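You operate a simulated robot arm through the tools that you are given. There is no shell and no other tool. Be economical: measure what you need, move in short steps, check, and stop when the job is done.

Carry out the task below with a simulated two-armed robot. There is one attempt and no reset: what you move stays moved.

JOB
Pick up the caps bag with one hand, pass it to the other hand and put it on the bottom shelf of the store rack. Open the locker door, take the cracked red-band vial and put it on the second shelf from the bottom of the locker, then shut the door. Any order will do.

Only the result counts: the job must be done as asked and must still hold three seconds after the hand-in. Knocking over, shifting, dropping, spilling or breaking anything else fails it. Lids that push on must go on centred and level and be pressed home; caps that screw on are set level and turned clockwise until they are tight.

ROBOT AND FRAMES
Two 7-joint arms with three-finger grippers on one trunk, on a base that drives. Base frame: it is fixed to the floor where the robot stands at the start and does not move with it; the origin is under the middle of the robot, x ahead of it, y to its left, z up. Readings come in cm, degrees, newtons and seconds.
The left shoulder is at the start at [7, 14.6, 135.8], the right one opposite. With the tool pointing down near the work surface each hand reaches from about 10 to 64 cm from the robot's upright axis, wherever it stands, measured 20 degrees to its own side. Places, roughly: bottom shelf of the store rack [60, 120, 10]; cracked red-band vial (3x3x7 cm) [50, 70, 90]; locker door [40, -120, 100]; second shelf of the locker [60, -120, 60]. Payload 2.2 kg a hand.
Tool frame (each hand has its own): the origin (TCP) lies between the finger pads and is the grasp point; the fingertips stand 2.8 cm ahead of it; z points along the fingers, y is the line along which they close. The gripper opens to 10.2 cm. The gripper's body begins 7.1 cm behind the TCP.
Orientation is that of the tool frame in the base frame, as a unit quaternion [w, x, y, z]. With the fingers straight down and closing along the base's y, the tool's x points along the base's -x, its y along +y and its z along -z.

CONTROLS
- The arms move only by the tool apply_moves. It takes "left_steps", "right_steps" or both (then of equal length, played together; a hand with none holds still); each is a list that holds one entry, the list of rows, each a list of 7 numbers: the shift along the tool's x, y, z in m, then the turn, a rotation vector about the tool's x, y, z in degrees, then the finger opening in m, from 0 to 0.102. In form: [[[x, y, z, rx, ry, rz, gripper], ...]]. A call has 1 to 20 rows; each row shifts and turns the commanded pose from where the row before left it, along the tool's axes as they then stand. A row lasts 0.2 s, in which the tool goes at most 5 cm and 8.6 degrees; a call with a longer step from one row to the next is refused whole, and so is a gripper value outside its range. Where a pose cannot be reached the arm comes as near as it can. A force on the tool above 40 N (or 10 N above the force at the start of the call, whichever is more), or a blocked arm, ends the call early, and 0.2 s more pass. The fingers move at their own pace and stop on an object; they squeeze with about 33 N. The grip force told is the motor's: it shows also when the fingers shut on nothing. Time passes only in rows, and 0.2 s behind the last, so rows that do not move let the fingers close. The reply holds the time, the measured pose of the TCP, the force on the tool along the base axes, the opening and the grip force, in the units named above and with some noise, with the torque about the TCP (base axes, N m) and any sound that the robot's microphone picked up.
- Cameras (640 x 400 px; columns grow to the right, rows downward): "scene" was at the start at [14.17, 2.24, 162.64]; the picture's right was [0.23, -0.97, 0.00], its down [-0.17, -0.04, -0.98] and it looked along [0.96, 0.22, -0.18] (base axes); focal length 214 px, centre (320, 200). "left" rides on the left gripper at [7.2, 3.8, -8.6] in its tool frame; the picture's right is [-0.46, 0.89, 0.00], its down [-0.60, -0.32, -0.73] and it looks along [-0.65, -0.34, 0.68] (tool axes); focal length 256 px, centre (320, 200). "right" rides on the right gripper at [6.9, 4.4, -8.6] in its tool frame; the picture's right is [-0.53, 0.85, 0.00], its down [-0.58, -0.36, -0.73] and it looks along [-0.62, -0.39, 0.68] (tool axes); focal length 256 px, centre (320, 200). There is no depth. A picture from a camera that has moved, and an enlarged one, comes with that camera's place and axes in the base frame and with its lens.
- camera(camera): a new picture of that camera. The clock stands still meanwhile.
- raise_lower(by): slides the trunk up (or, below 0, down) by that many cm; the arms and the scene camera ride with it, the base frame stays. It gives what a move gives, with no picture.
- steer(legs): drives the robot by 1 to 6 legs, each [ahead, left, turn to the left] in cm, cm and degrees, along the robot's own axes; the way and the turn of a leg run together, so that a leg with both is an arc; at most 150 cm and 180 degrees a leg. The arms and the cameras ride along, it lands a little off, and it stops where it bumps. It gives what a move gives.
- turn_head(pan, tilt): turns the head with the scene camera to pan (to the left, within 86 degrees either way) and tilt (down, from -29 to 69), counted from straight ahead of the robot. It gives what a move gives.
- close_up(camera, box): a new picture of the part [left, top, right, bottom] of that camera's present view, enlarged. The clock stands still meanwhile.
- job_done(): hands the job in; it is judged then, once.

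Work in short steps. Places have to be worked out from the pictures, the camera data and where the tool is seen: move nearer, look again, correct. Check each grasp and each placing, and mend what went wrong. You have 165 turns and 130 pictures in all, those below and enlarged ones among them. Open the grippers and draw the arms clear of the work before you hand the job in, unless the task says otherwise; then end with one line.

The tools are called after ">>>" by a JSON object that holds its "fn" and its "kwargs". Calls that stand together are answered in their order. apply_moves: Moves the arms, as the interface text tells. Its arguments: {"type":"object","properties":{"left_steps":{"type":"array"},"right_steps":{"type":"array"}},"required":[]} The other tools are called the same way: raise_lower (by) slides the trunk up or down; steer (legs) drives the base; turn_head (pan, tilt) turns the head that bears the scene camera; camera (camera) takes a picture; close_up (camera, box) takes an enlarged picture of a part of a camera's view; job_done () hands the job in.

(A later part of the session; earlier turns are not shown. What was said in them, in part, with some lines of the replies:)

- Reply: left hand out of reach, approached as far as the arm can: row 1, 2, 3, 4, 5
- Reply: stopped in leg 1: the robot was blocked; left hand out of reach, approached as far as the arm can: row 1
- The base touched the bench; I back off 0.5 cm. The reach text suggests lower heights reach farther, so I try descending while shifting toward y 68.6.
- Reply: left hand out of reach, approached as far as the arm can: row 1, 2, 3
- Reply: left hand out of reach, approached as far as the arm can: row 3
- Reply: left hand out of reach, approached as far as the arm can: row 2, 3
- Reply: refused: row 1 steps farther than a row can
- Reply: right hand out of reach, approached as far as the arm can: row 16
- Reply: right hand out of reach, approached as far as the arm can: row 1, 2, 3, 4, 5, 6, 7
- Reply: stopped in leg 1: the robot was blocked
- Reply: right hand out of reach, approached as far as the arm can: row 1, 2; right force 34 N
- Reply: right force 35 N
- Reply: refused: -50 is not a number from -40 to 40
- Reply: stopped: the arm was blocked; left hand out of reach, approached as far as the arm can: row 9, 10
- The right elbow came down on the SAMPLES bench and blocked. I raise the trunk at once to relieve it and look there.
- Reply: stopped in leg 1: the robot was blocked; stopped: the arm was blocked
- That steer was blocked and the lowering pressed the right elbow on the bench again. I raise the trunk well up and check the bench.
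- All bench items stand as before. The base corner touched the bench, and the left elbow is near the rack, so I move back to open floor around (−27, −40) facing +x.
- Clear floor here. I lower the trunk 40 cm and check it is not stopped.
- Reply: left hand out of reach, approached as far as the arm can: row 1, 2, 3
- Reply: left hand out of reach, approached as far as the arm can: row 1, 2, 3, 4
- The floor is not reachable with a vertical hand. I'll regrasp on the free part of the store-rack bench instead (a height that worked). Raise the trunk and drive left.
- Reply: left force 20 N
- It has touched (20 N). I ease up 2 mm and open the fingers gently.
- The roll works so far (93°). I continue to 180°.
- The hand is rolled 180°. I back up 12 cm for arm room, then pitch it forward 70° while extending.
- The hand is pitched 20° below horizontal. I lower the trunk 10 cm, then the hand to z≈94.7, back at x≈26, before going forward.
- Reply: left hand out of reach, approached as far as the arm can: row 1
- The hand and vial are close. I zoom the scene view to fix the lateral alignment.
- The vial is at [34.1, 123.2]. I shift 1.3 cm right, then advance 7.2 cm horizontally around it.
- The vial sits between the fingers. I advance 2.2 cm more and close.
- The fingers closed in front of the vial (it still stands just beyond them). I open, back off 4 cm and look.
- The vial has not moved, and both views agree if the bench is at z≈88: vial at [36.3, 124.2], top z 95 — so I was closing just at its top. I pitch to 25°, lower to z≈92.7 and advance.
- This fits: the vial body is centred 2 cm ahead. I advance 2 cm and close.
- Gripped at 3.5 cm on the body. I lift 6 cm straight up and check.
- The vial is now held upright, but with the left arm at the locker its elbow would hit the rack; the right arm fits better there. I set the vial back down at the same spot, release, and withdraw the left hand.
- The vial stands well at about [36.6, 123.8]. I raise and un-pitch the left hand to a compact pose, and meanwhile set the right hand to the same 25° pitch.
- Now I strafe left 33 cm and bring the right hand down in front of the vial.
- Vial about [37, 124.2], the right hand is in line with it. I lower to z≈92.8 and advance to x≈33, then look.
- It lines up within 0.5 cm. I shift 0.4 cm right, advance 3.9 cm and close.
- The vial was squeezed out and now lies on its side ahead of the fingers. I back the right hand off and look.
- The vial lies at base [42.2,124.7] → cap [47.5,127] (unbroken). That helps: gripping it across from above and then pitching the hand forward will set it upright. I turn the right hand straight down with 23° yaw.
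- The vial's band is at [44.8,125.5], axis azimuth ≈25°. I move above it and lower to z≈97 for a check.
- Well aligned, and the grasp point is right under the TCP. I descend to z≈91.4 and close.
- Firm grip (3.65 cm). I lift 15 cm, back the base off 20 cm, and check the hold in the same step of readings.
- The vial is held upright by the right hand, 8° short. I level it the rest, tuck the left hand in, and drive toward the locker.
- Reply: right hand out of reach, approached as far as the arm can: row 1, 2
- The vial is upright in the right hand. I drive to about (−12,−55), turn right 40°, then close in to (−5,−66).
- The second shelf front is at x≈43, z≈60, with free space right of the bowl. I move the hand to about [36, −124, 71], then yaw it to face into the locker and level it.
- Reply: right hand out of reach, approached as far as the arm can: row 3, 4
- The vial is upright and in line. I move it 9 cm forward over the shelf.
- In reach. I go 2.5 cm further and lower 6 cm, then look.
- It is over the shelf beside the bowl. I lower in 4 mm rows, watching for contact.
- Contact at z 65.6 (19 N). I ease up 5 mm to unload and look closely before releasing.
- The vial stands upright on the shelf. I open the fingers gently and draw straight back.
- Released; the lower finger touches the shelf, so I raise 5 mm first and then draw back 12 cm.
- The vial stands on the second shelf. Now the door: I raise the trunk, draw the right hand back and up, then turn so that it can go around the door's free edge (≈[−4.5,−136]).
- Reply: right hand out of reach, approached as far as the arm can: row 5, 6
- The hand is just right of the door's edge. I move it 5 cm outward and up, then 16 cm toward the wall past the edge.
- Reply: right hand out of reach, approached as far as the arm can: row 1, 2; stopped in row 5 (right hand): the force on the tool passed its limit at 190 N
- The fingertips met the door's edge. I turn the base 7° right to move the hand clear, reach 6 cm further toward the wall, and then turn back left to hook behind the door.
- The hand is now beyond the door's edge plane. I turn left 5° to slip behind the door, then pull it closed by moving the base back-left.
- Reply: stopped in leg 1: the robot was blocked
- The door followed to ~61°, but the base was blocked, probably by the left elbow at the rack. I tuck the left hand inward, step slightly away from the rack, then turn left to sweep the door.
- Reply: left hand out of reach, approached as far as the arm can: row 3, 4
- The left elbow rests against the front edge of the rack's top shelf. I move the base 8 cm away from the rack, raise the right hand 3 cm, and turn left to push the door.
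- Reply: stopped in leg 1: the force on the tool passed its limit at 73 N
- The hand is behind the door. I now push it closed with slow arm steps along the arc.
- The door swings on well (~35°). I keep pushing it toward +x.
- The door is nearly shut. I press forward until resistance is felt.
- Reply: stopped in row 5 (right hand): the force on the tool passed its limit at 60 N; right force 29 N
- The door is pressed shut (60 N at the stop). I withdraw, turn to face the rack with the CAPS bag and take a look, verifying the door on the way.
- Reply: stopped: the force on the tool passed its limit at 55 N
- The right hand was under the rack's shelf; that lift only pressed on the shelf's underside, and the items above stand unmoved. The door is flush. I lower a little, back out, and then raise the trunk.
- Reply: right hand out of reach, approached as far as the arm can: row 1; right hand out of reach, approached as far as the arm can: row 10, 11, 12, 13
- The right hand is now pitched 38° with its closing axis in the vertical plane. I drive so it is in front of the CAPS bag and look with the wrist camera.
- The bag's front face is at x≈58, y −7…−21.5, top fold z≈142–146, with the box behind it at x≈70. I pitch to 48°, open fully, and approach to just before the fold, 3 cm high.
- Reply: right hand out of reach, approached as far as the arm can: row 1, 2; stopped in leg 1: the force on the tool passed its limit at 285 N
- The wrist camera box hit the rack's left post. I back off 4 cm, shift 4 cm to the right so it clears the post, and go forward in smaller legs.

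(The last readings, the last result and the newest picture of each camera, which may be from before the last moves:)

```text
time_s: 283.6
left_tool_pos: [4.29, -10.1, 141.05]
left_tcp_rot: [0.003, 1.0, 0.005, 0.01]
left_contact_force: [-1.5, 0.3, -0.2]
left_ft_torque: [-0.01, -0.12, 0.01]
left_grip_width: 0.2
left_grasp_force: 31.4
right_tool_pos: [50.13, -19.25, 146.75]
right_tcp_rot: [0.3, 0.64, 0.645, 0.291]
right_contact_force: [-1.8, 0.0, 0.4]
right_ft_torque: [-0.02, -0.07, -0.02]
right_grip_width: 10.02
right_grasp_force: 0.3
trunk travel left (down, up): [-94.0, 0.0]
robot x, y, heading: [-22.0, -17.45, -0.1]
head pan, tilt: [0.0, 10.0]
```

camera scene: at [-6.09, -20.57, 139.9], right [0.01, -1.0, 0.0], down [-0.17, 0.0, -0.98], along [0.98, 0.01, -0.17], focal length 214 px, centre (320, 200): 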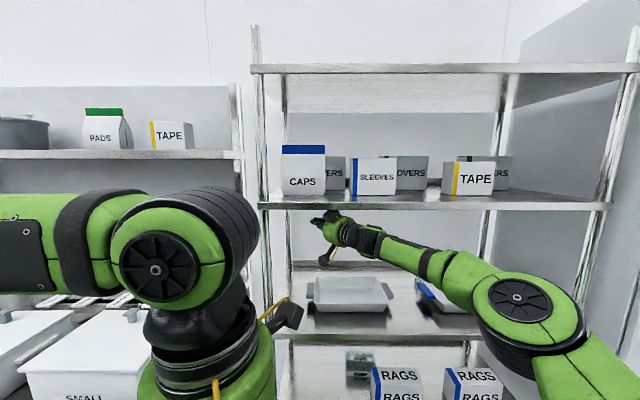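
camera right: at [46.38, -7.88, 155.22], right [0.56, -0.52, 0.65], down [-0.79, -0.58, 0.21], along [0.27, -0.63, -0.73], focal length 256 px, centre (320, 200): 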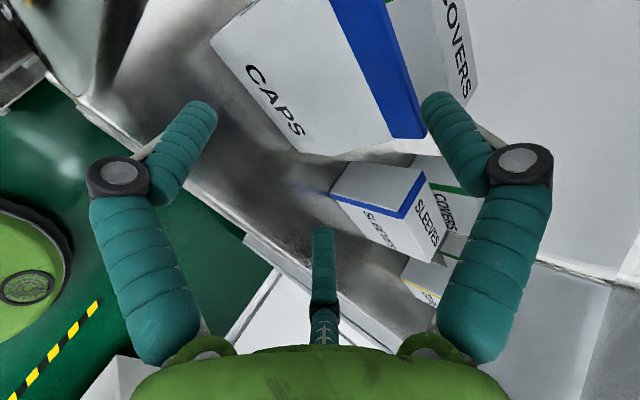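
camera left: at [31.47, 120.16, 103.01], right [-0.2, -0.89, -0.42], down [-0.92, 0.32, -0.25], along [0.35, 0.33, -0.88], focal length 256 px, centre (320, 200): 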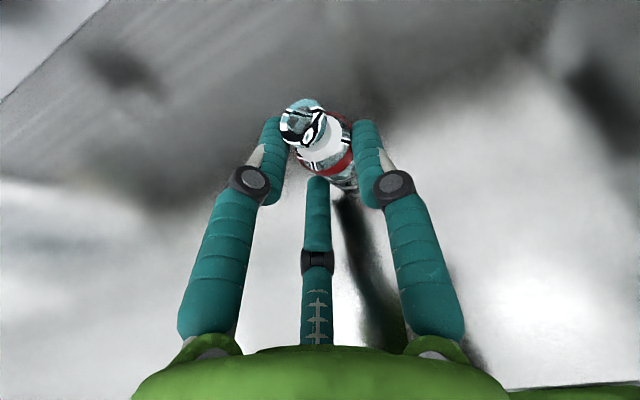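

Clear now. I go 5 cm ahead and 1.5 cm left, then lower the hand 3 cm while completing the approach.

>>> {"fn": "steer", "kwargs": {"legs": [[5, 1.5, 0]]}}

>>> {"fn": "apply_moves", "kwargs": {"right_steps": [[[0, -0.0122, 0.0104, 0, 0, 0, 0.1], [0, -0.0122, 0.0104, 0, 0, 0, 0.1], [0, 0, 0, 0, 0, 0, 0.1]]]}}

>>> {"fn": "camera", "kwargs": {"camera": "right"}}

```text
time_s: 284.6
left_tool_pos: [9.83, -8.53, 141.01]
left_tcp_rot: [0.004, 1.0, 0.003, 0.008]
left_contact_force: [-1.1, -0.3, 0.1]
left_ft_torque: [0.0, -0.07, -0.02]
left_grip_width: 0.21
left_grasp_force: 31.1
right_tool_pos: [55.82, -17.52, 146.46]
right_tcp_rot: [0.298, 0.64, 0.646, 0.291]
right_contact_force: [-0.2, -0.6, -0.4]
right_ft_torque: [0.0, -0.02, 0.01]
right_grip_width: 10.0
right_grasp_force: 0.1
trunk travel left (down, up): [-94.0, 0.0]
robot x, y, heading: [-17.3, -15.82, -0.1]
head pan, tilt: [0.0, 10.0]
```

```text
time_s: 285.4
left_tool_pos: [10.57, -8.38, 140.94]
left_tcp_rot: [0.005, 1.0, 0.004, 0.005]
left_contact_force: [0.6, 0.5, 0.0]
left_ft_torque: [-0.02, -0.03, -0.01]
left_grip_width: 0.21
left_grasp_force: 31.2
right_tool_pos: [56.42, -17.4, 142.69]
right_tcp_rot: [0.298, 0.641, 0.646, 0.288]
right_contact_force: [-0.4, -0.1, -0.2]
right_ft_torque: [-0.02, 0.02, 0.0]
right_grip_width: 10.0
right_grasp_force: 0.1
trunk travel left (down, up): [-94.0, 0.0]
robot x, y, heading: [-16.82, -16.04, -0.2]
head pan, tilt: [0.0, 10.0]
```

```text
6 pictures are left
camera right: at [52.73, -10.38, 151.74], right [0.56, -0.52, 0.65], down [-0.79, -0.58, 0.21], along [0.26, -0.63, -0.73], focal length 256 px, centre (320, 200)
```

right: 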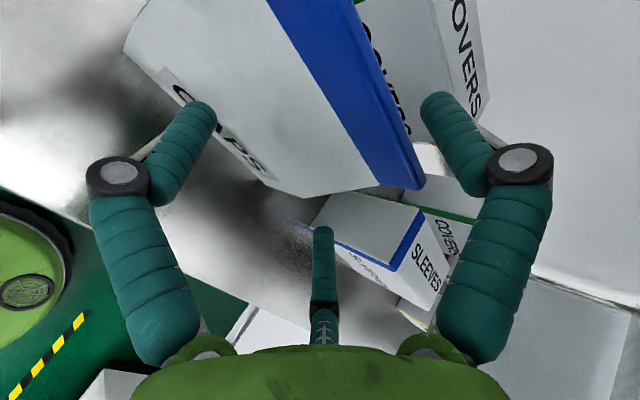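

The fingers straddle the bag's top fold. I advance 1.5 cm and 1.2 cm left, then close on it.

>>> {"fn": "apply_moves", "kwargs": {"right_steps": [[[0.006, 0, 0.009, 0, 0, 0, 0.1], [0.006, 0, 0.009, 0, 0, 0, 0.1], [0, 0, 0, 0, 0, 0, 0.08], [0, 0, 0, 0, 0, 0, 0.06], [0, 0, 0, 0, 0, 0, 0.04], [0, 0, 0, 0, 0, 0, 0.02], [0, 0, 0, 0, 0, 0, 0.0], [0, 0, 0, 0, 0, 0, 0.0]]]}}

>>> {"fn": "camera", "kwargs": {"camera": "right"}}

```text
time_s: 286.6
left_tool_pos: [10.89, -8.37, 140.68]
left_tcp_rot: [0.004, 1.0, 0.005, 0.005]
left_contact_force: [1.4, 0.0, -0.2]
left_ft_torque: [0.02, 0.04, 0.01]
left_grip_width: 0.2
left_grasp_force: 31.4
right_tool_pos: [57.97, -16.09, 142.01]
right_tcp_rot: [0.301, 0.638, 0.645, 0.293]
right_contact_force: [0.3, -0.4, -1.8]
right_ft_torque: [-0.05, 0.13, -0.01]
right_grip_width: 1.68
right_grasp_force: 32.7
trunk travel left (down, up): [-94.0, 0.0]
robot x, y, heading: [-17.52, -16.05, 0.0]
head pan, tilt: [0.0, 10.0]
stopped in row 6 (right hand): the force on the tool passed its limit at 43 N (the readings are from after the stop); the commanded pose is now the measured one
```

```text
5 pictures are left
camera right: at [54.28, -9.17, 150.99], right [0.55, -0.52, 0.65], down [-0.79, -0.58, 0.2], along [0.27, -0.63, -0.73], focal length 256 px, centre (320, 200)
```

right: 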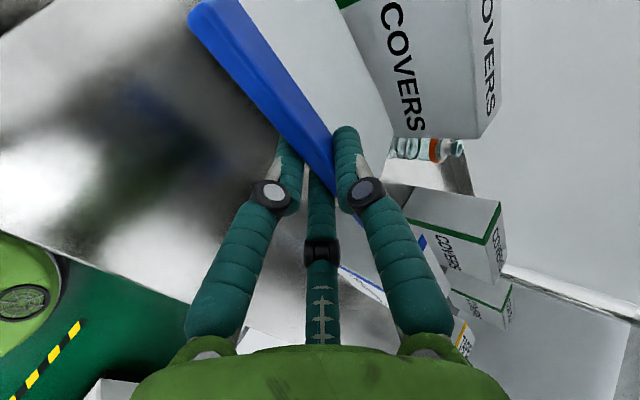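

The fold is clamped (1.7 cm, 33 N). I lift 3 cm gently and check the load.

>>> {"fn": "apply_moves", "kwargs": {"right_steps": [[[0, 0, 0, 0, 0, 0, 0.0], [0, 0.0076, -0.0065, 0, 0, 0, 0.0], [0, 0.0114, -0.0098, 0, 0, 0, 0.0], [0, 0.0114, -0.0098, 0, 0, 0, 0.0], [0, 0, 0, 0, 0, 0, 0.0]]]}}

```text
time_s: 287.8
left_tool_pos: [10.41, -8.5, 140.86]
left_tcp_rot: [0.003, 1.0, 0.003, 0.006]
left_contact_force: [-0.6, 0.5, -0.1]
left_ft_torque: [-0.01, 0.0, -0.03]
left_grip_width: 0.22
left_grasp_force: 31.6
right_tool_pos: [56.72, -16.91, 146.01]
right_tcp_rot: [0.302, 0.637, 0.645, 0.295]
right_contact_force: [-1.0, -0.2, -1.6]
right_ft_torque: [-0.01, 0.09, 0.0]
right_grip_width: 1.67
right_grasp_force: 33.2
right hand out of reach, approached as far as the arm can: row 3, 4
trunk travel left (down, up): [-94.0, 0.0]
robot x, y, heading: [-17.04, -16.0, 0.2]
head pan, tilt: [0.0, 10.0]
```

The load is light (~1.6 N) and the bag is lifted. I drive straight back 38 cm and look.

>>> {"fn": "steer", "kwargs": {"legs": [[-38, 0, 0]]}}

>>> {"fn": "turn_head", "kwargs": {"pan": 0, "tilt": 25}}

>>> {"fn": "camera", "kwargs": {"camera": "scene"}}

```text
time_s: 290.2
left_tool_pos: [-25.36, -8.48, 140.76]
left_tcp_rot: [0.004, 1.0, -0.002, 0.004]
left_contact_force: [1.7, -0.2, -0.2]
left_ft_torque: [-0.01, 0.02, -0.02]
left_grip_width: 0.23
left_grasp_force: 31.5
right_tool_pos: [20.83, -17.34, 145.53]
right_tcp_rot: [0.302, 0.642, 0.642, 0.29]
right_contact_force: [0.8, 0.1, -2.1]
right_ft_torque: [0.0, 0.12, 0.0]
right_grip_width: 1.65
right_grasp_force: 32.9
trunk travel left (down, up): [-94.0, 0.0]
robot x, y, heading: [-53.71, -15.55, -0.9]
head pan, tilt: [0.0, 10.0]
```

```text
time_s: 290.9
left_tool_pos: [-25.62, -8.54, 140.7]
left_tcp_rot: [0.004, 1.0, -0.003, 0.004]
left_contact_force: [0.7, -0.3, 0.3]
left_ft_torque: [-0.01, 0.01, 0.0]
left_grip_width: 0.22
left_grasp_force: 31.1
right_tool_pos: [20.6, -17.4, 145.72]
right_tcp_rot: [0.303, 0.642, 0.641, 0.292]
right_contact_force: [0.2, -0.3, -0.7]
right_ft_torque: [-0.03, 0.1, 0.0]
right_grip_width: 1.68
right_grasp_force: 32.8
trunk travel left (down, up): [-94.0, 0.0]
robot x, y, heading: [-53.23, -16.03, -1.0]
head pan, tilt: [0.0, 25.0]
```

```text
4 pictures are left
camera scene: at [-39.14, -15.76, 164.7], right [-0.01, -1.0, 0.0], down [-0.42, 0.01, -0.91], along [0.91, -0.01, -0.42], focal length 214 px, centre (320, 200)
```

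scene: 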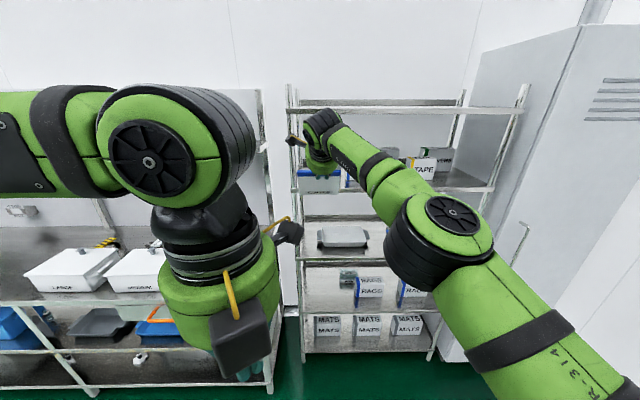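

The bag hangs from the right hand and the locker door is shut. For the hand-over I draw the right hand back 16 cm and turn it to point left (bag flat), while the left hand turns to point right.

>>> {"fn": "apply_moves", "kwargs": {"right_steps": [[[0, -0.026, -0.0304, 0, 0, 0, 0.0], [0, -0.026, -0.0304, 0, 0, 0, 0.0], [0, -0.026, -0.0304, 0, 0, 0, 0.0], [0, -0.026, -0.0304, 0, 0, 0, 0.0], [0, 0, 0, -2.67, 7.22, -2.6, 0.0], [0, 0, 0, -2.67, 7.22, -2.6, 0.0], [0, 0, 0, -2.67, 7.22, -2.6, 0.0], [0, 0, 0, -2.67, 7.22, -2.6, 0.0], [0, 0, 0, -2.67, 7.22, -2.6, 0.0], [0, 0, 0, -2.67, 7.22, -2.6, 0.0], [0, 0, 0, -2.67, 7.22, -2.6, 0.0], [0, 0, 0, -2.67, 7.22, -2.6, 0.0], [0, 0, 0, -2.67, 7.22, -2.6, 0.0], [0, 0, 0, -2.67, 7.22, -2.6, 0.0], [0, 0, 0, -2.67, 7.22, -2.6, 0.0], [0, 0, 0, -2.67, 7.22, -2.6, 0.0], [0, 0, 0, 0, 0, 0, 0.0]]]}}

```text
time_s: 294.5
left_tool_pos: [-25.88, -8.48, 140.82]
left_tcp_rot: [0.004, 1.0, -0.003, 0.005]
left_contact_force: [-0.5, -0.4, -0.4]
left_ft_torque: [-0.02, -0.02, 0.0]
left_grip_width: 0.19
left_grasp_force: 31.4
right_tool_pos: [4.44, -17.2, 145.66]
right_tcp_rot: [0.001, -0.002, 0.707, 0.707]
right_contact_force: [-1.0, 0.2, -2.0]
right_ft_torque: [-0.14, -0.05, 0.02]
right_grip_width: 1.63
right_grasp_force: 33.0
trunk travel left (down, up): [-94.0, 0.0]
robot x, y, heading: [-53.54, -15.15, -1.1]
head pan, tilt: [0.0, 25.0]
```

The right hand points left with the bag flat; the torque tells its centre of mass is 7 cm ahead of the TCP and 2.5 cm toward me. I turn the left hand to face it and bring it forward to a pre-pose.

>>> {"fn": "apply_moves", "kwargs": {"left_steps": [[[0, -0.036, 0, 0, 0, 0, 0.1], [0, -0.036, 0, 0, 0, 0, 0.1], [0, -0.036, 0, 0, 0, 0, 0.1], [0, -0.036, 0, 0, 0, 0, 0.1], [0, -0.036, 0, 0, 0, 0, 0.1], [0.0255, 0, 0, -8.2, 0, 0, 0.1], [0.0255, 0, 0, -8.2, 0, 0, 0.1], [0.0255, 0, 0, -8.2, 0, 0, 0.1], [0.0255, 0, 0, -8.2, 0, 0, 0.1], [0.0255, 0, 0, -8.2, 0, 0, 0.1], [0.0255, 0, 0, -8.2, 0, 0, 0.1], [0.0255, 0, 0, -8.2, 0, 0, 0.1], [0.0255, 0, 0, -8.2, 0, 0, 0.1], [0.0255, 0, 0, -8.2, 0, 0, 0.1], [0.0255, 0, 0, -8.2, 0, 0, 0.1], [0.0255, 0, 0, -8, 0, 0, 0.102], [0, 0, 0, 0, 0, 0, 0.102]]]}}

>>> {"fn": "camera", "kwargs": {"camera": "scene"}}

```text
time_s: 298.1
left_tool_pos: [-5.34, 9.46, 141.24]
left_tcp_rot: [0.562, 0.827, -0.004, 0.004]
left_contact_force: [0.0, -0.7, 0.3]
left_ft_torque: [0.02, 0.0, 0.01]
left_grip_width: 10.19
left_grasp_force: 0.1
left hand out of reach, approached as far as the arm can: row 14, 15, 16
right_tool_pos: [4.54, -17.12, 145.69]
right_tcp_rot: [0.0, -0.001, 0.707, 0.707]
right_contact_force: [0.6, 0.8, -1.9]
right_ft_torque: [-0.13, 0.02, -0.01]
right_grip_width: 1.62
right_grasp_force: 32.5
trunk travel left (down, up): [-94.0, 0.0]
robot x, y, heading: [-53.58, -16.05, -0.8]
head pan, tilt: [0.0, 25.0]
```

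```text
3 pictures are left
camera scene: at [-39.18, -15.73, 164.69], right [-0.01, -1.0, 0.0], down [-0.42, 0.01, -0.91], along [0.91, -0.01, -0.42], focal length 214 px, centre (320, 200)
```

scene: 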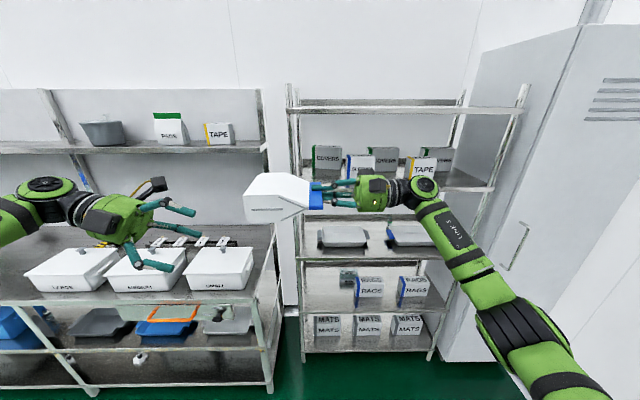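

Fine view: the bag reaches from the right fingers to y≈+1. Both hands are too far out for the left wrist, so I draw both back and finish the left hand's turn and height.

>>> {"fn": "apply_moves", "kwargs": {"right_steps": [[[0.04, 0, 0, 0, 0, 0, 0.0], [0.04, 0, 0, 0, 0, 0, 0.0], [0.04, 0, 0, 0, 0, 0, 0.0], [0, 0, 0, 0, 0, 0, 0.0], [0, 0, 0, 0, 0, 0, 0.0], [0, 0, 0, 0, 0, 0, 0.0], [0, 0, 0, 0, 0, 0, 0.0], [0, 0, 0, 0, 0, 0, 0.0], [0, 0, 0, 0, 0, 0, 0.0]]], "left_steps": [[[-0.0235, 0, 0, 0, 0, 0, 0.102], [-0.0235, 0, 0, 0, 0, 0, 0.102], [0, 0, 0, -5.5, 0, 0, 0.102], [0, 0, 0, -5.5, 0, 0, 0.102], [0, 0, 0, -5.5, 0, 0, 0.102], [0, 0, 0, -5.5, 0, 0, 0.102], [0, 0.022, 0, 0, 0, 0, 0.102], [0, 0.022, 0, 0, 0, 0, 0.102], [0, 0, 0, 0, 0, 0, 0.102]]]}}

```text
time_s: 300.1
left_tool_pos: [-9.99, 7.98, 145.35]
left_tcp_rot: [0.581, 0.814, -0.004, 0.005]
left_contact_force: [-0.8, -0.2, 0.6]
left_ft_torque: [-0.03, -0.01, -0.03]
left_grip_width: 10.21
left_grasp_force: 0.1
left hand out of reach, approached as far as the arm can: row 4, 5, 6
right_tool_pos: [-7.79, -17.28, 145.75]
right_tcp_rot: [0.0, -0.001, 0.709, 0.706]
right_contact_force: [1.1, -0.5, -0.6]
right_ft_torque: [-0.16, -0.02, -0.01]
right_grip_width: 1.68
right_grasp_force: 32.9
trunk travel left (down, up): [-94.0, 0.0]
robot x, y, heading: [-53.36, -15.42, -0.8]
head pan, tilt: [0.0, 25.0]
```

The left wrist stops at 19° below horizontal, so I tilt the bag to match: right hand turned −19° about its x, and the left hand raised 8.7 cm into line.

>>> {"fn": "apply_moves", "kwargs": {"right_steps": [[[0, 0, 0, -6.3, 0, 0, 0.0], [0, 0, 0, -6.3, 0, 0, 0.0], [0, 0, 0, -6.2, 0, 0, 0.0], [0, 0, 0, 0, 0, 0, 0.0], [0, 0, 0, 0, 0, 0, 0.0]]], "left_steps": [[[0, 0.029, 0, 0, 0, 0, 0.102], [0, 0.029, 0, 0, 0, 0, 0.102], [0, 0.029, 0, 0, 0, 0, 0.102], [0, 0, 0, 0, 0, 0, 0.102], [0, 0, 0, 0, 0, 0, 0.102]]]}}

>>> {"fn": "camera", "kwargs": {"camera": "scene"}}

```text
time_s: 301.3
left_tool_pos: [-10.36, 5.26, 153.76]
left_tcp_rot: [0.581, 0.814, -0.004, 0.005]
left_contact_force: [-0.2, 0.4, 0.2]
left_ft_torque: [0.0, 0.02, -0.02]
left_grip_width: 10.22
left_grasp_force: 0.1
right_tool_pos: [-7.77, -17.32, 145.71]
right_tcp_rot: [0.0, -0.001, 0.582, 0.813]
right_contact_force: [0.5, -0.2, -1.7]
right_ft_torque: [-0.08, 0.03, -0.01]
right_grip_width: 1.62
right_grasp_force: 33.2
trunk travel left (down, up): [-94.0, 0.0]
robot x, y, heading: [-53.67, -15.57, -1.0]
head pan, tilt: [0.0, 25.0]
```

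```text
2 pictures are left
camera scene: at [-39.24, -15.78, 164.7], right [-0.01, -1.0, 0.0], down [-0.42, 0.01, -0.91], along [0.91, -0.01, -0.42], focal length 214 px, centre (320, 200)
```

scene: 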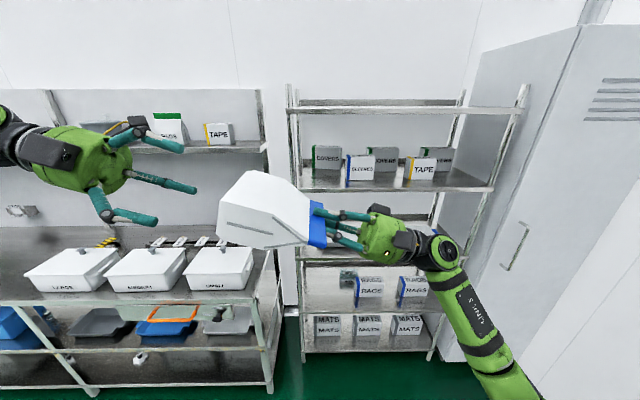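

The left hand points exactly at the bag's end, about 9 cm away. I advance 12.5 cm along its axis and close on the bag's base.

>>> {"fn": "apply_moves", "kwargs": {"left_steps": [[[0, 0, 0.025, 0, 0, 0, 0.102], [0, 0, 0.025, 0, 0, 0, 0.102], [0, 0, 0.025, 0, 0, 0, 0.102], [0, 0, 0.025, 0, 0, 0, 0.102], [0, 0, 0.025, 0, 0, 0, 0.102], [0, 0, 0, 0, 0, 0, 0.08], [0, 0, 0, 0, 0, 0, 0.06], [0, 0, 0, 0, 0, 0, 0.04], [0, 0, 0, 0, 0, 0, 0.02], [0, 0, 0, 0, 0, 0, 0.0], [0, 0, 0, 0, 0, 0, 0.0]]]}}

```text
time_s: 302.3
left_tool_pos: [-9.73, -2.85, 150.96]
left_tcp_rot: [0.583, 0.812, 0.004, 0.013]
left_contact_force: [-0.7, 3.6, 2.1]
left_ft_torque: [0.06, 0.03, 0.05]
left_grip_width: 10.27
left_grasp_force: 0.1
right_tool_pos: [-7.07, -18.03, 145.54]
right_tcp_rot: [0.006, 0.007, 0.582, 0.813]
right_contact_force: [0.3, -3.1, -3.3]
right_ft_torque: [-0.22, -0.05, -0.02]
right_grip_width: 1.69
right_grasp_force: 33.1
trunk travel left (down, up): [-94.0, 0.0]
robot x, y, heading: [-53.46, -15.96, -0.8]
head pan, tilt: [0.0, 25.0]
stopped in row 4 (left hand): the force on the tool passed its limit at 80 N (the readings are from after the stop); the commanded pose is now the measured one
```

Contact came with the fingertips about 2 cm past the bag's end. I close here and see what width results.

>>> {"fn": "apply_moves", "kwargs": {"left_steps": [[[0, 0, -0.002, 0, 0, 0, 0.1], [0, 0, 0, 0, 0, 0, 0.08], [0, 0, 0, 0, 0, 0, 0.06], [0, 0, 0, 0, 0, 0, 0.04], [0, 0, 0, 0, 0, 0, 0.02], [0, 0, 0, 0, 0, 0, 0.0], [0, 0, 0, 0, 0, 0, 0.0]]]}}

```text
time_s: 303.2
left_tool_pos: [-9.9, -1.81, 151.06]
left_tcp_rot: [0.583, 0.812, 0.005, 0.013]
left_contact_force: [-12.3, 37.1, 4.0]
left_ft_torque: [0.69, 0.43, -1.39]
left_grip_width: 5.32
left_grasp_force: 9.6
right_tool_pos: [-6.25, -18.76, 145.86]
right_tcp_rot: [0.014, 0.017, 0.578, 0.816]
right_contact_force: [12.0, -36.5, -6.0]
right_ft_torque: [0.43, 0.04, 0.67]
right_grip_width: 1.63
right_grasp_force: 33.0
trunk travel left (down, up): [-94.0, 0.0]
robot x, y, heading: [-53.14, -15.44, -0.9]
head pan, tilt: [0.0, 25.0]
stopped in row 4 (left hand): the force on the tool passed its limit at 48 N (the readings are from after the stop); the commanded pose is now the measured one
```

The fingers push the bag's end instead of straddling it (its base is too thick). I withdraw the left hand and instead bring it to the near end of the thin fold: right hand forward and level, left hand turned to point forward.

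>>> {"fn": "apply_moves", "kwargs": {"left_steps": [[[0, 0, -0.01, 0, 0, 0, 0.06], [0, 0, -0.045, 0, 0, 0, 0.09], [0, 0, -0.045, 0, 0, 0, 0.1], [0, 0, -0.045, 0, 0, 0, 0.1], [0.022, 0, 0, 0, 0, 0, 0.1], [0.022, 0, 0, 0, 0, 0, 0.1], [0.022, 0, 0, 0, 0, 0, 0.1], [0.022, 0, 0, 0, 0, 0, 0.1], [0, 0, 0, -1.28, 7.97, -1.37, 0.1], [0, 0, 0, -1.28, 7.97, -1.37, 0.1], [0, 0, 0, -1.28, 7.97, -1.37, 0.1], [0, 0, 0, -1.28, 7.97, -1.37, 0.1], [0, 0, 0, -1.28, 7.97, -1.37, 0.1], [0, 0, 0, -1.28, 7.97, -1.37, 0.1], [0, 0, 0, -1.28, 7.97, -1.37, 0.1], [0, 0, 0, -1.28, 7.97, -1.37, 0.1], [0, 0, 0, -1.28, 7.97, -1.37, 0.1], [0, 0, 0, -1.28, 7.97, -1.37, 0.1]]], "right_steps": [[[0, 0, 0, 0, 0, 0, 0.0], [0, 0, 0, 0, 0, 0, 0.0], [0, 0, 0, 0, 0, 0, 0.0], [0, 0, 0, 0, 0, 0, 0.0], [-0.0368, 0, 0, 0, 0, 0, 0.0], [-0.0368, 0, 0, 0, 0, 0, 0.0], [-0.0368, 0, 0, 0, 0, 0, 0.0], [-0.0368, 0, 0, 0, 0, 0, 0.0], [0, 0, 0, 6.2, 0, 0, 0.0], [0, 0, 0, 6.2, 0, 0, 0.0], [0, 0, 0, 6.3, 0, 0, 0.0], [0, 0, 0, 0, 0, 0, 0.0], [0, 0, 0, 0, 0, 0, 0.0], [0, 0, 0, 0, 0, 0, 0.0], [0, 0, 0, 0, 0, 0, 0.0], [0, 0, 0, 0, 0, 0, 0.0], [0, 0, 0, 0, 0, 0, 0.0], [0, 0, 0, 0, 0, 0, 0.0]]]}}

```text
time_s: 307.0
left_tool_pos: [-1.42, 11.44, 155.93]
left_tcp_rot: [0.523, 0.546, 0.461, 0.464]
left_contact_force: [0.0, -0.8, 0.2]
left_ft_torque: [-0.05, -0.02, 0.02]
left_grip_width: 10.01
left_grasp_force: 0.1
right_tool_pos: [7.89, -18.99, 145.62]
right_tcp_rot: [0.009, 0.011, 0.704, 0.71]
right_contact_force: [0.7, -0.2, -0.8]
right_ft_torque: [-0.11, -0.02, 0.02]
right_grip_width: 1.64
right_grasp_force: 33.0
trunk travel left (down, up): [-94.0, 0.0]
robot x, y, heading: [-53.48, -16.26, -0.7]
head pan, tilt: [0.0, 25.0]
```

Now I finish the left hand's turn, draw it back, shift it right in front of the fold's near end, and lower it to the fold's height.

>>> {"fn": "apply_moves", "kwargs": {"left_steps": [[[0, 0, -0.035, -1.28, 7.97, -1.37, 0.1], [0, 0, -0.035, 0, 0, 0, 0.1], [-0.0414, 0, 0, 0, 0, 0, 0.1], [-0.0414, 0, 0, 0, 0, 0, 0.1], [-0.0414, 0, 0, 0, 0, 0, 0.1], [-0.0414, 0, 0, 0, 0, 0, 0.1], [-0.0414, 0, 0, 0, 0, 0, 0.1], [-0.0414, 0, 0, 0, 0, 0, 0.1], [-0.0414, 0, 0, 0, 0, 0, 0.1], [0, -0.034, 0, 0, 0, 0, 0.1], [0, -0.034, 0, 0, 0, 0, 0.1], [0, -0.034, 0, 0, 0, 0, 0.1], [0, 0, 0, 0, 0, 0, 0.1]]]}}

```text
time_s: 309.8
left_tool_pos: [-6.19, -7.29, 146.6]
left_tcp_rot: [0.501, 0.501, 0.499, 0.5]
left_contact_force: [0.3, 0.6, 0.1]
left_ft_torque: [-0.02, -0.03, -0.02]
left_grip_width: 9.99
left_grasp_force: 0.0
left hand out of reach, approached as far as the arm can: row 3, 8, 9, 10, 11, 12
right_tool_pos: [7.9, -18.92, 145.79]
right_tcp_rot: [0.008, 0.011, 0.705, 0.709]
right_contact_force: [-0.2, 0.3, -0.8]
right_ft_torque: [-0.11, 0.0, -0.02]
right_grip_width: 1.64
right_grasp_force: 33.6
trunk travel left (down, up): [-94.0, 0.0]
robot x, y, heading: [-53.59, -15.56, -0.7]
head pan, tilt: [0.0, 25.0]
```

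The left hand stops at y −7.3, so I bring the bag to it: right hand 2.5 cm forward, then 10 cm left.

>>> {"fn": "apply_moves", "kwargs": {"right_steps": [[[-0.025, 0, 0, 0, 0, 0, 0.0], [0, 0, 0.034, 0, 0, 0, 0.0], [0, 0, 0.034, 0, 0, 0, 0.0], [0, 0, 0.033, 0, 0, 0, 0.0], [0, 0, 0, 0, 0, 0, 0.0]]]}}

```text
time_s: 311.0
left_tool_pos: [-6.14, -7.21, 146.62]
left_tcp_rot: [0.5, 0.5, 0.5, 0.5]
left_contact_force: [0.0, -0.3, 0.1]
left_ft_torque: [0.0, -0.03, 0.02]
left_grip_width: 10.0
left_grasp_force: 0.0
right_tool_pos: [10.84, -8.71, 145.65]
right_tcp_rot: [0.008, 0.012, 0.705, 0.709]
right_contact_force: [-0.8, -1.0, -1.8]
right_ft_torque: [-0.14, 0.01, -0.02]
right_grip_width: 1.66
right_grasp_force: 33.5
trunk travel left (down, up): [-94.0, 0.0]
robot x, y, heading: [-53.29, -15.96, -0.7]
head pan, tilt: [0.0, 25.0]
```

Aligned. I advance the left hand 8.5 cm so its fingers straddle the fold's near end, then close.

>>> {"fn": "apply_moves", "kwargs": {"left_steps": [[[0, -0.008, 0.022, 0, 0, 0, 0.1], [0, 0, 0.022, 0, 0, 0, 0.1], [0, 0, 0.022, 0, 0, 0, 0.1], [0, 0, 0.019, 0, 0, 0, 0.1], [0, 0, 0, 0, 0, 0, 0.08], [0, 0, 0, 0, 0, 0, 0.06], [0, 0, 0, 0, 0, 0, 0.04], [0, 0, 0, 0, 0, 0, 0.02], [0, 0, 0, 0, 0, 0, 0.0], [0, 0, 0, 0, 0, 0, 0.0]]]}}

```text
time_s: 313.2
left_tool_pos: [2.25, -7.35, 145.8]
left_tcp_rot: [0.501, 0.5, 0.499, 0.499]
left_contact_force: [0.3, -0.3, -4.3]
left_ft_torque: [-0.11, 0.21, -0.01]
left_grip_width: 1.68
left_grasp_force: 33.0
right_tool_pos: [10.82, -8.71, 145.69]
right_tcp_rot: [0.008, 0.011, 0.704, 0.71]
right_contact_force: [-1.5, -0.7, 3.5]
right_ft_torque: [0.02, 0.24, 0.08]
right_grip_width: 1.67
right_grasp_force: 32.9
trunk travel left (down, up): [-94.0, 0.0]
robot x, y, heading: [-53.45, -15.78, -1.0]
head pan, tilt: [0.0, 25.0]
```

The left hand has the fold too (1.68 cm). I open the right hand and withdraw it to the right.

>>> {"fn": "apply_moves", "kwargs": {"right_steps": [[[0, 0, 0, 0, 0, 0, 0.03], [0, 0, 0, 0, 0, 0, 0.06], [0, 0, 0, 0, 0, 0, 0.09], [0, 0, -0.04, 0, 0, 0, 0.09], [0, 0, -0.04, 0, 0, 0, 0.09], [0, 0, -0.04, 0, 0, 0, 0.09], [0, 0, -0.04, 0, 0, 0, 0.05], [0, 0, 0, 0, 0, 0, 0.0], [0, 0, 0, 0, 0, 0, 0.0]]]}}

```text
time_s: 315.2
left_tool_pos: [2.35, -7.34, 145.9]
left_tcp_rot: [0.501, 0.501, 0.499, 0.499]
left_contact_force: [0.3, 0.2, -0.7]
left_ft_torque: [-0.1, 0.08, 0.0]
left_grip_width: 1.67
left_grasp_force: 33.3
right_tool_pos: [10.35, -24.5, 145.79]
right_tcp_rot: [0.008, 0.012, 0.705, 0.709]
right_contact_force: [-0.5, 0.5, 0.9]
right_ft_torque: [-0.01, -0.03, 0.03]
right_grip_width: 0.18
right_grasp_force: 31.3
trunk travel left (down, up): [-94.0, 0.0]
robot x, y, heading: [-53.58, -15.85, -0.7]
head pan, tilt: [0.0, 25.0]
```

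The hand-over worked: the left hand alone holds the bag (load ~1.6 N, steady). I tuck the right arm back and drive left along to y≈71 in front of the store rack.

>>> {"fn": "apply_moves", "kwargs": {"right_steps": [[[0.04, 0, -0.02, 0, 0, 0, 0.0], [0.04, 0, -0.02, 0, 0, 0, 0.0], [0.04, 0, -0.02, 0, 0, 0, 0.0], [0.04, 0, -0.02, 0, 0, 0, 0.0], [0.04, 0, -0.01, 0, 0, 0, 0.0], [0.04, 0, 0, 0, 0, 0, 0.0], [0, 0, 0, 0, 0, 0, 0.0]]]}}

>>> {"fn": "steer", "kwargs": {"legs": [[0, 88, 0]]}}

>>> {"fn": "raise_lower", "kwargs": {"by": -40}}

>>> {"fn": "raise_lower", "kwargs": {"by": -40}}

```text
time_s: 316.8
left_tool_pos: [2.4, -7.36, 145.74]
left_tcp_rot: [0.501, 0.501, 0.499, 0.498]
left_contact_force: [0.9, 0.2, -1.0]
left_ft_torque: [-0.1, 0.08, -0.01]
left_grip_width: 1.65
left_grasp_force: 32.9
right_tool_pos: [-14.06, -33.04, 145.61]
right_tcp_rot: [0.008, 0.012, 0.704, 0.71]
right_contact_force: [0.3, 0.6, -0.9]
right_ft_torque: [-0.01, -0.01, -0.01]
right_grip_width: 0.23
right_grasp_force: 31.2
trunk travel left (down, up): [-94.0, 0.0]
robot x, y, heading: [-53.54, -15.68, -0.8]
head pan, tilt: [0.0, 25.0]
```

```text
time_s: 321.6
left_tool_pos: [1.3, 85.13, 145.84]
left_tcp_rot: [0.49, 0.49, 0.509, 0.51]
left_contact_force: [-1.2, 0.2, -1.0]
left_ft_torque: [-0.11, 0.08, -0.02]
left_grip_width: 1.67
left_grasp_force: 32.4
right_tool_pos: [-14.1, 58.79, 145.71]
right_tcp_rot: [-0.006, -0.002, 0.705, 0.71]
right_contact_force: [-0.3, -0.4, 0.4]
right_ft_torque: [-0.02, 0.01, -0.01]
right_grip_width: 0.23
right_grasp_force: 31.3
trunk travel left (down, up): [-94.0, 0.0]
robot x, y, heading: [-54.37, 74.76, 1.4]
head pan, tilt: [0.0, 25.0]
```

```text
time_s: 325.4
left_tool_pos: [1.35, 85.29, 105.75]
left_tcp_rot: [0.491, 0.49, 0.51, 0.509]
left_contact_force: [0.1, 0.2, -0.8]
left_ft_torque: [-0.13, 0.05, 0.0]
left_grip_width: 1.67
left_grasp_force: 33.1
right_tool_pos: [-14.09, 59.03, 105.58]
right_tcp_rot: [-0.006, -0.003, 0.705, 0.709]
right_contact_force: [-0.1, -0.6, 0.2]
right_ft_torque: [-0.02, -0.02, -0.03]
right_grip_width: 0.19
right_grasp_force: 31.6
trunk travel left (down, up): [-54.0, 40.0]
robot x, y, heading: [-54.28, 74.77, 1.8]
head pan, tilt: [0.0, 25.0]
```

```text
time_s: 329.2
left_tool_pos: [1.38, 85.37, 65.8]
left_tcp_rot: [0.491, 0.49, 0.509, 0.51]
left_contact_force: [-0.5, -0.1, -1.5]
left_ft_torque: [-0.08, 0.11, 0.02]
left_grip_width: 1.64
left_grasp_force: 33.0
right_tool_pos: [-14.13, 58.97, 65.69]
right_tcp_rot: [-0.007, -0.003, 0.704, 0.71]
right_contact_force: [-0.6, -0.4, 0.5]
right_ft_torque: [-0.02, 0.01, 0.0]
right_grip_width: 0.22
right_grasp_force: 31.8
trunk travel left (down, up): [-14.0, 80.0]
robot x, y, heading: [-54.21, 74.88, 1.7]
head pan, tilt: [0.0, 25.0]
```

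Still held steady. I lower the last 14 cm, square the heading, pitch the left hand 25° down and lower it by arm.

>>> {"fn": "raise_lower", "kwargs": {"by": -14}}

>>> {"fn": "steer", "kwargs": {"legs": [[0, -3, -1.7]]}}

>>> {"fn": "apply_moves", "kwargs": {"left_steps": [[[0, 0, 0, 8.3, 0, 0, 0.0], [0, 0, 0, 8.3, 0, 0, 0.0], [0, 0, 0, 8.4, 0, 0, 0.0], [0, -0.0362, 0.0169, 0, 0, 0, 0.0], [0, -0.0362, 0.0169, 0, 0, 0, 0.0], [0, -0.0362, 0.0169, 0, 0, 0, 0.0], [0, -0.0362, 0.0169, 0, 0, 0, 0.0], [0, -0.0362, 0.0169, 0, 0, 0, 0.0], [0, -0.0272, 0.0127, 0, 0, 0, 0.0], [0, 0, 0, 0, 0, 0, 0.0]]]}}

```text
time_s: 330.9
left_tool_pos: [1.29, 85.33, 51.86]
left_tcp_rot: [0.491, 0.49, 0.509, 0.51]
left_contact_force: [0.7, 0.3, -1.6]
left_ft_torque: [-0.11, 0.11, -0.03]
left_grip_width: 1.63
left_grasp_force: 32.9
right_tool_pos: [-14.09, 58.9, 51.6]
right_tcp_rot: [-0.007, -0.003, 0.705, 0.709]
right_contact_force: [0.4, -0.4, -0.7]
right_ft_torque: [0.01, -0.01, 0.02]
right_grip_width: 0.23
right_grasp_force: 31.5
trunk travel left (down, up): [0.0, 94.0]
robot x, y, heading: [-54.17, 74.68, 1.6]
head pan, tilt: [0.0, 25.0]
```

```text
time_s: 331.7
left_tool_pos: [1.61, 80.71, 51.83]
left_tcp_rot: [0.498, 0.497, 0.502, 0.503]
left_contact_force: [0.1, 0.5, -1.2]
left_ft_torque: [-0.1, 0.1, 0.0]
left_grip_width: 1.64
left_grasp_force: 32.8
right_tool_pos: [-14.47, 54.82, 51.64]
right_tcp_rot: [0.003, 0.006, 0.704, 0.71]
right_contact_force: [-0.4, -0.2, -0.4]
right_ft_torque: [-0.06, 0.02, 0.0]
right_grip_width: 0.23
right_grasp_force: 31.2
trunk travel left (down, up): [0.0, 94.0]
robot x, y, heading: [-54.61, 71.74, -0.1]
head pan, tilt: [0.0, 25.0]
```

```text
time_s: 333.9
left_tool_pos: [0.92, 84.77, 30.85]
left_tcp_rot: [0.379, 0.594, 0.599, 0.381]
left_contact_force: [0.0, -0.3, -0.8]
left_ft_torque: [-0.07, 0.1, 0.01]
left_grip_width: 1.26
left_grasp_force: 32.6
left hand out of reach, approached as far as the arm can: row 7, 8, 9
right_tool_pos: [-14.42, 54.87, 51.56]
right_tcp_rot: [0.003, 0.007, 0.705, 0.709]
right_contact_force: [0.3, 0.3, 0.1]
right_ft_torque: [0.01, 0.02, 0.01]
right_grip_width: 0.22
right_grasp_force: 30.9
trunk travel left (down, up): [0.0, 94.0]
robot x, y, heading: [-53.93, 71.78, -0.0]
head pan, tilt: [0.0, 25.0]
```

At this height the arm needs more pitch. I rotate the left hand 25° further and tuck the right hand 8 cm back, then drive in.

>>> {"fn": "apply_moves", "kwargs": {"left_steps": [[[0, 0, 0, 8.3, 0, 0, 0.0], [0, 0, 0, 8.3, 0, 0, 0.0], [0, 0, 0, 8.3, 0, 0, 0.0], [0, 0, 0, 0, 0, 0, 0.0]]], "right_steps": [[[0.03, 0, 0, 0, 0, 0, 0.0], [0.03, 0, 0, 0, 0, 0, 0.0], [0.02, 0, 0, 0, 0, 0, 0.0], [0, 0, 0, 0, 0, 0, 0.0]]]}}

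>>> {"fn": "turn_head", "kwargs": {"pan": 20, "tilt": 25}}

>>> {"fn": "camera", "kwargs": {"camera": "scene"}}

```text
time_s: 334.9
left_tool_pos: [0.9, 84.67, 30.87]
left_tcp_rot: [0.241, 0.661, 0.668, 0.243]
left_contact_force: [-0.1, -0.4, -1.1]
left_ft_torque: [-0.11, 0.07, 0.04]
left_grip_width: 1.26
left_grasp_force: 32.1
right_tool_pos: [-22.55, 55.05, 51.73]
right_tcp_rot: [0.003, 0.007, 0.705, 0.709]
right_contact_force: [0.5, 0.0, 0.1]
right_ft_torque: [-0.02, 0.01, -0.01]
right_grip_width: 0.19
right_grasp_force: 31.4
trunk travel left (down, up): [0.0, 94.0]
robot x, y, heading: [-54.11, 72.19, -0.1]
head pan, tilt: [0.0, 25.0]
```

```text
time_s: 335.8
left_tool_pos: [0.92, 84.57, 30.79]
left_tcp_rot: [0.241, 0.661, 0.667, 0.244]
left_contact_force: [-0.9, -0.1, -1.1]
left_ft_torque: [-0.09, 0.09, 0.02]
left_grip_width: 1.24
left_grasp_force: 32.7
right_tool_pos: [-22.42, 55.01, 51.88]
right_tcp_rot: [0.004, 0.007, 0.704, 0.71]
right_contact_force: [-1.1, 0.2, -0.3]
right_ft_torque: [0.0, -0.04, 0.0]
right_grip_width: 0.23
right_grasp_force: 31.5
trunk travel left (down, up): [0.0, 94.0]
robot x, y, heading: [-54.01, 72.07, 0.0]
head pan, tilt: [20.0, 25.0]
```

```text
1 pictures are left
camera scene: at [-40.41, 75.06, 70.7], right [0.34, -0.94, 0.0], down [-0.4, -0.14, -0.91], along [0.85, 0.31, -0.42], focal length 214 px, centre (320, 200)
```

scene: 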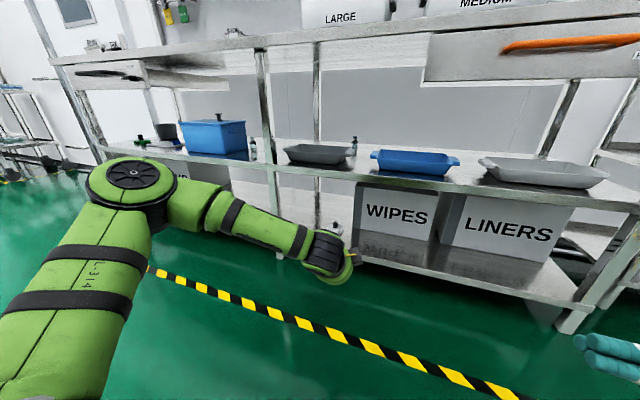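

The last views show WIPES and LINERS boxes right of y≈87 on the bottom shelf, and free space y 88–120. I shift 11.5 cm left and drive in 32 cm.

>>> {"fn": "steer", "kwargs": {"legs": [[0, 11.5, 0], [32, 0, 0]]}}

```text
time_s: 338.7
left_tool_pos: [32.37, 95.92, 30.91]
left_tcp_rot: [0.242, 0.661, 0.668, 0.244]
left_contact_force: [-0.7, 0.4, -1.9]
left_ft_torque: [-0.11, 0.05, -0.03]
left_grip_width: 1.23
left_grasp_force: 33.1
right_tool_pos: [8.85, 66.37, 51.9]
right_tcp_rot: [0.003, 0.007, 0.704, 0.71]
right_contact_force: [0.7, -0.3, -0.6]
right_ft_torque: [-0.03, -0.03, 0.0]
right_grip_width: 0.19
right_grasp_force: 31.2
trunk travel left (down, up): [0.0, 94.0]
robot x, y, heading: [-23.04, 83.16, -0.3]
head pan, tilt: [20.0, 25.0]
```

Inside without contact. I go 2.5 cm further and lower in 1 cm steps until the bag touches.

>>> {"fn": "steer", "kwargs": {"legs": [[2.5, 0, 0]]}}

>>> {"fn": "apply_moves", "kwargs": {"left_steps": [[[0, -0.0065, 0.0077, 0, 0, 0, 0.0], [0, -0.0065, 0.0077, 0, 0, 0, 0.0], [0, -0.0065, 0.0077, 0, 0, 0, 0.0], [0, -0.0065, 0.0077, 0, 0, 0, 0.0], [0, 0, 0, 0, 0, 0, 0.0]]]}}

```text
time_s: 339.5
left_tool_pos: [34.92, 95.91, 30.82]
left_tcp_rot: [0.242, 0.661, 0.667, 0.244]
left_contact_force: [0.4, 0.6, -0.5]
left_ft_torque: [-0.03, 0.1, -0.02]
left_grip_width: 1.24
left_grasp_force: 33.2
right_tool_pos: [11.5, 66.44, 51.91]
right_tcp_rot: [0.003, 0.007, 0.704, 0.71]
right_contact_force: [-0.4, 0.8, 0.1]
right_ft_torque: [0.03, -0.01, 0.0]
right_grip_width: 0.23
right_grasp_force: 31.5
trunk travel left (down, up): [0.0, 94.0]
robot x, y, heading: [-20.55, 83.29, 0.1]
head pan, tilt: [20.0, 25.0]
```

```text
time_s: 340.7
left_tool_pos: [34.65, 95.92, 26.76]
left_tcp_rot: [0.241, 0.661, 0.668, 0.244]
left_contact_force: [0.5, 0.0, -1.0]
left_ft_torque: [-0.07, 0.11, 0.01]
left_grip_width: 1.24
left_grasp_force: 32.9
right_tool_pos: [11.4, 66.43, 51.73]
right_tcp_rot: [0.004, 0.006, 0.704, 0.71]
right_contact_force: [-0.5, -0.5, 0.1]
right_ft_torque: [0.02, 0.0, 0.02]
right_grip_width: 0.22
right_grasp_force: 31.7
trunk travel left (down, up): [0.0, 94.0]
robot x, y, heading: [-20.08, 82.96, 0.0]
head pan, tilt: [20.0, 25.0]
```

No contact yet, still holding. I lower 4 cm more.

>>> {"fn": "apply_moves", "kwargs": {"left_steps": [[[0, -0.0065, 0.0077, 0, 0, 0, 0.0], [0, -0.0065, 0.0077, 0, 0, 0, 0.0], [0, -0.0065, 0.0077, 0, 0, 0, 0.0], [0, -0.0065, 0.0077, 0, 0, 0, 0.0], [0, 0, 0, 0, 0, 0, 0.0]]]}}

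```text
time_s: 341.9
left_tool_pos: [34.34, 97.4, 23.94]
left_tcp_rot: [0.245, 0.66, 0.667, 0.246]
left_contact_force: [-4.7, 0.7, 16.8]
left_ft_torque: [-0.04, -1.06, 0.01]
left_grip_width: 1.45
left_grasp_force: 33.1
left hand out of reach, approached as far as the arm can: row 2, 3, 4
right_tool_pos: [11.38, 66.39, 51.87]
right_tcp_rot: [0.004, 0.005, 0.704, 0.71]
right_contact_force: [-0.2, 0.6, -0.3]
right_ft_torque: [-0.04, 0.02, -0.01]
right_grip_width: 0.18
right_grasp_force: 31.4
trunk travel left (down, up): [0.0, 94.0]
robot x, y, heading: [-20.36, 83.14, 0.1]
head pan, tilt: [20.0, 25.0]
```

The far edge of the bag rests on the shelf (contact 6 cm ahead). To leave it well inside, I raise 2 cm, tuck the right hand back more, and go 6 cm deeper.

>>> {"fn": "apply_moves", "kwargs": {"left_steps": [[[0, 0.009, -0.0107, 0, 0, 0, 0.0], [0, 0.009, -0.0107, 0, 0, 0, 0.0], [0, 0, 0, 0, 0, 0, 0.0]]], "right_steps": [[[0.03, 0, -0.02, 0, 0, 0, 0.0], [0.03, 0, -0.02, 0, 0, 0, 0.0], [0, 0, 0, 0, 0, 0, 0.0]]]}}

>>> {"fn": "steer", "kwargs": {"legs": [[6, 0, 0]]}}

>>> {"fn": "apply_moves", "kwargs": {"left_steps": [[[0, -0.0065, 0.0077, 0, 0, 0, 0.0], [0, -0.0065, 0.0077, 0, 0, 0, 0.0], [0, -0.0065, 0.0077, 0, 0, 0, 0.0], [0, 0, 0, 0, 0, 0, 0.0]]]}}

```text
time_s: 342.7
left_tool_pos: [34.11, 97.24, 26.53]
left_tcp_rot: [0.24, 0.66, 0.668, 0.243]
left_contact_force: [0.5, 0.4, -1.7]
left_ft_torque: [-0.11, 0.12, 0.01]
left_grip_width: 1.26
left_grasp_force: 33.2
right_tool_pos: [5.25, 62.45, 51.93]
right_tcp_rot: [0.003, 0.007, 0.705, 0.71]
right_contact_force: [-0.6, 0.2, 0.6]
right_ft_torque: [0.01, -0.03, 0.0]
right_grip_width: 0.21
right_grasp_force: 31.7
trunk travel left (down, up): [0.0, 94.0]
robot x, y, heading: [-20.3, 82.93, 0.0]
head pan, tilt: [20.0, 25.0]
```

```text
time_s: 343.7
left_tool_pos: [40.24, 97.22, 26.68]
left_tcp_rot: [0.242, 0.661, 0.667, 0.244]
left_contact_force: [0.7, 0.4, -1.1]
left_ft_torque: [-0.07, 0.09, 0.01]
left_grip_width: 1.24
left_grasp_force: 33.2
right_tool_pos: [11.24, 62.45, 51.94]
right_tcp_rot: [0.004, 0.008, 0.705, 0.709]
right_contact_force: [0.0, -0.8, 0.5]
right_ft_torque: [0.0, -0.01, -0.04]
right_grip_width: 0.22
right_grasp_force: 31.3
trunk travel left (down, up): [0.0, 94.0]
robot x, y, heading: [-14.43, 83.02, -0.2]
head pan, tilt: [20.0, 25.0]
```

```text
time_s: 344.7
left_tool_pos: [40.19, 97.29, 23.86]
left_tcp_rot: [0.244, 0.661, 0.666, 0.246]
left_contact_force: [-6.2, 3.0, 17.9]
left_ft_torque: [0.05, -1.07, 0.23]
left_grip_width: 1.48
left_grasp_force: 33.2
right_tool_pos: [11.09, 62.37, 52.12]
right_tcp_rot: [0.005, 0.007, 0.705, 0.709]
right_contact_force: [0.3, -0.7, 0.2]
right_ft_torque: [0.04, 0.0, 0.01]
right_grip_width: 0.21
right_grasp_force: 31.3
trunk travel left (down, up): [0.0, 94.0]
robot x, y, heading: [-14.17, 83.02, 0.0]
head pan, tilt: [20.0, 25.0]
```

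Resting on the shelf again, now deeper. I open the fingers, then back straight out.

>>> {"fn": "apply_moves", "kwargs": {"left_steps": [[[0, 0.002, -0.002, 0, 0, 0, 0.02], [0, 0, 0, 0, 0, 0, 0.04], [0, 0, 0, 0, 0, 0, 0.07], [0, 0, 0, 0, 0, 0, 0.1], [0, 0, 0, 0, 0, 0, 0.1], [0, 0, 0, 0, 0, 0, 0.1]]]}}

>>> {"fn": "steer", "kwargs": {"legs": [[-35, 0, 0]]}}

```text
time_s: 346.1
left_tool_pos: [40.2, 97.1, 23.84]
left_tcp_rot: [0.242, 0.661, 0.667, 0.243]
left_contact_force: [0.3, -1.2, -0.3]
left_ft_torque: [0.0, -0.03, -0.01]
left_grip_width: 10.01
left_grasp_force: 0.0
right_tool_pos: [11.28, 62.34, 52.03]
right_tcp_rot: [0.003, 0.007, 0.705, 0.71]
right_contact_force: [0.0, 1.0, -0.2]
right_ft_torque: [-0.01, -0.03, -0.01]
right_grip_width: 0.23
right_grasp_force: 31.2
trunk travel left (down, up): [0.0, 94.0]
robot x, y, heading: [-14.51, 83.12, -0.1]
head pan, tilt: [20.0, 25.0]
```

```text
time_s: 348.3
left_tool_pos: [5.58, 97.49, 23.91]
left_tcp_rot: [0.241, 0.66, 0.669, 0.244]
left_contact_force: [0.4, -0.1, -0.2]
left_ft_torque: [0.01, -0.02, -0.02]
left_grip_width: 10.01
left_grasp_force: 0.0
right_tool_pos: [-23.39, 62.53, 52.01]
right_tcp_rot: [0.002, 0.006, 0.704, 0.71]
right_contact_force: [-0.6, -0.8, 0.4]
right_ft_torque: [-0.02, 0.02, 0.04]
right_grip_width: 0.2
right_grasp_force: 31.5
trunk travel left (down, up): [0.0, 94.0]
robot x, y, heading: [-48.72, 82.78, 0.2]
head pan, tilt: [20.0, 25.0]
```

The left hand is free and unloaded. I strafe left so nothing blocks the view, and use the last picture to check the bag on the shelf.

>>> {"fn": "steer", "kwargs": {"legs": [[0, 40, 0]]}}

>>> {"fn": "turn_head", "kwargs": {"pan": -15, "tilt": 28}}

>>> {"fn": "camera", "kwargs": {"camera": "scene"}}

```text
time_s: 350.8
left_tool_pos: [5.22, 136.89, 23.81]
left_tcp_rot: [0.241, 0.658, 0.67, 0.245]
left_contact_force: [-0.8, 0.8, 0.3]
left_ft_torque: [-0.02, 0.01, 0.0]
left_grip_width: 10.03
left_grasp_force: 0.0
right_tool_pos: [-23.53, 101.89, 52.07]
right_tcp_rot: [0.0, 0.003, 0.704, 0.71]
right_contact_force: [0.4, -0.3, 0.1]
right_ft_torque: [0.0, 0.04, 0.03]
right_grip_width: 0.24
right_grasp_force: 31.4
trunk travel left (down, up): [0.0, 94.0]
robot x, y, heading: [-49.14, 122.26, 0.5]
head pan, tilt: [20.0, 25.0]
```

```text
time_s: 351.8
left_tool_pos: [5.18, 137.1, 23.8]
left_tcp_rot: [0.241, 0.657, 0.671, 0.245]
left_contact_force: [0.1, 0.5, -0.1]
left_ft_torque: [-0.02, 0.02, 0.01]
left_grip_width: 10.0
left_grasp_force: 0.0
right_tool_pos: [-23.52, 102.0, 52.09]
right_tcp_rot: [0.0, 0.003, 0.705, 0.71]
right_contact_force: [-0.4, 0.1, 0.2]
right_ft_torque: [0.01, 0.01, 0.02]
right_grip_width: 0.24
right_grasp_force: 30.9
trunk travel left (down, up): [0.0, 94.0]
robot x, y, heading: [-49.16, 122.51, 0.6]
head pan, tilt: [-15.0, 28.0]
```

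```text
0 pictures are left
camera scene: at [-35.26, 120.32, 70.22], right [-0.25, -0.97, 0.0], down [-0.45, 0.12, -0.88], along [0.85, -0.22, -0.47], focal length 214 px, centre (320, 200)
```

scene: 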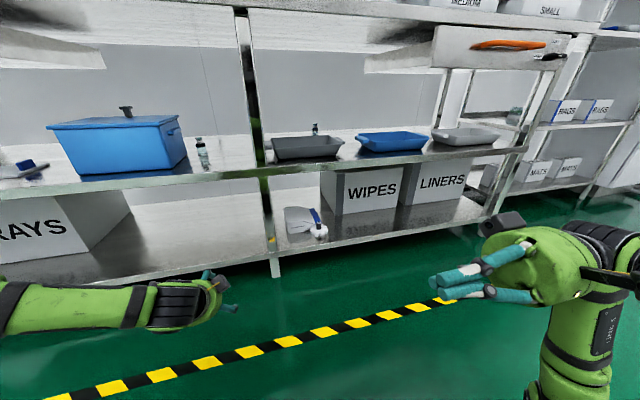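

The last picture shows the bag lying on the store rack's bottom shelf beside WIPES. I open the right gripper as well; both arms are clear.

>>> {"fn": "apply_moves", "kwargs": {"right_steps": [[[0, 0, 0, 0, 0, 0, 0.05], [0, 0, 0, 0, 0, 0, 0.1], [0, 0, 0, 0, 0, 0, 0.1]]]}}

>>> {"fn": "job_done", "kwargs": {}}

```text
time_s: 352.6
left_tool_pos: [5.2, 137.11, 23.88]
left_tcp_rot: [0.241, 0.658, 0.67, 0.245]
left_contact_force: [0.4, -0.8, -0.1]
left_ft_torque: [0.02, 0.02, 0.02]
left_grip_width: 9.97
left_grasp_force: 0.0
right_tool_pos: [-23.66, 102.08, 51.86]
right_tcp_rot: [0.0, 0.003, 0.704, 0.71]
right_contact_force: [0.4, 0.0, -0.3]
right_ft_torque: [-0.01, 0.0, 0.0]
right_grip_width: 9.98
right_grasp_force: 0.1
trunk travel left (down, up): [0.0, 94.0]
robot x, y, heading: [-49.13, 122.21, 0.7]
head pan, tilt: [-15.0, 28.0]
```

```text
The job is handed in.
```

I handed in the job with the caps bag passed from right hand to left and lying on the store rack's bottom shelf, the cracked vial upright on the locker's second shelf (it tipped over once on the bench while I was regrasping it) and the door shut; a finger nudged the MEDIUM box lid about 4 mm, a small white item beside the bag may have shifted, and I had no pictures left to check either again.
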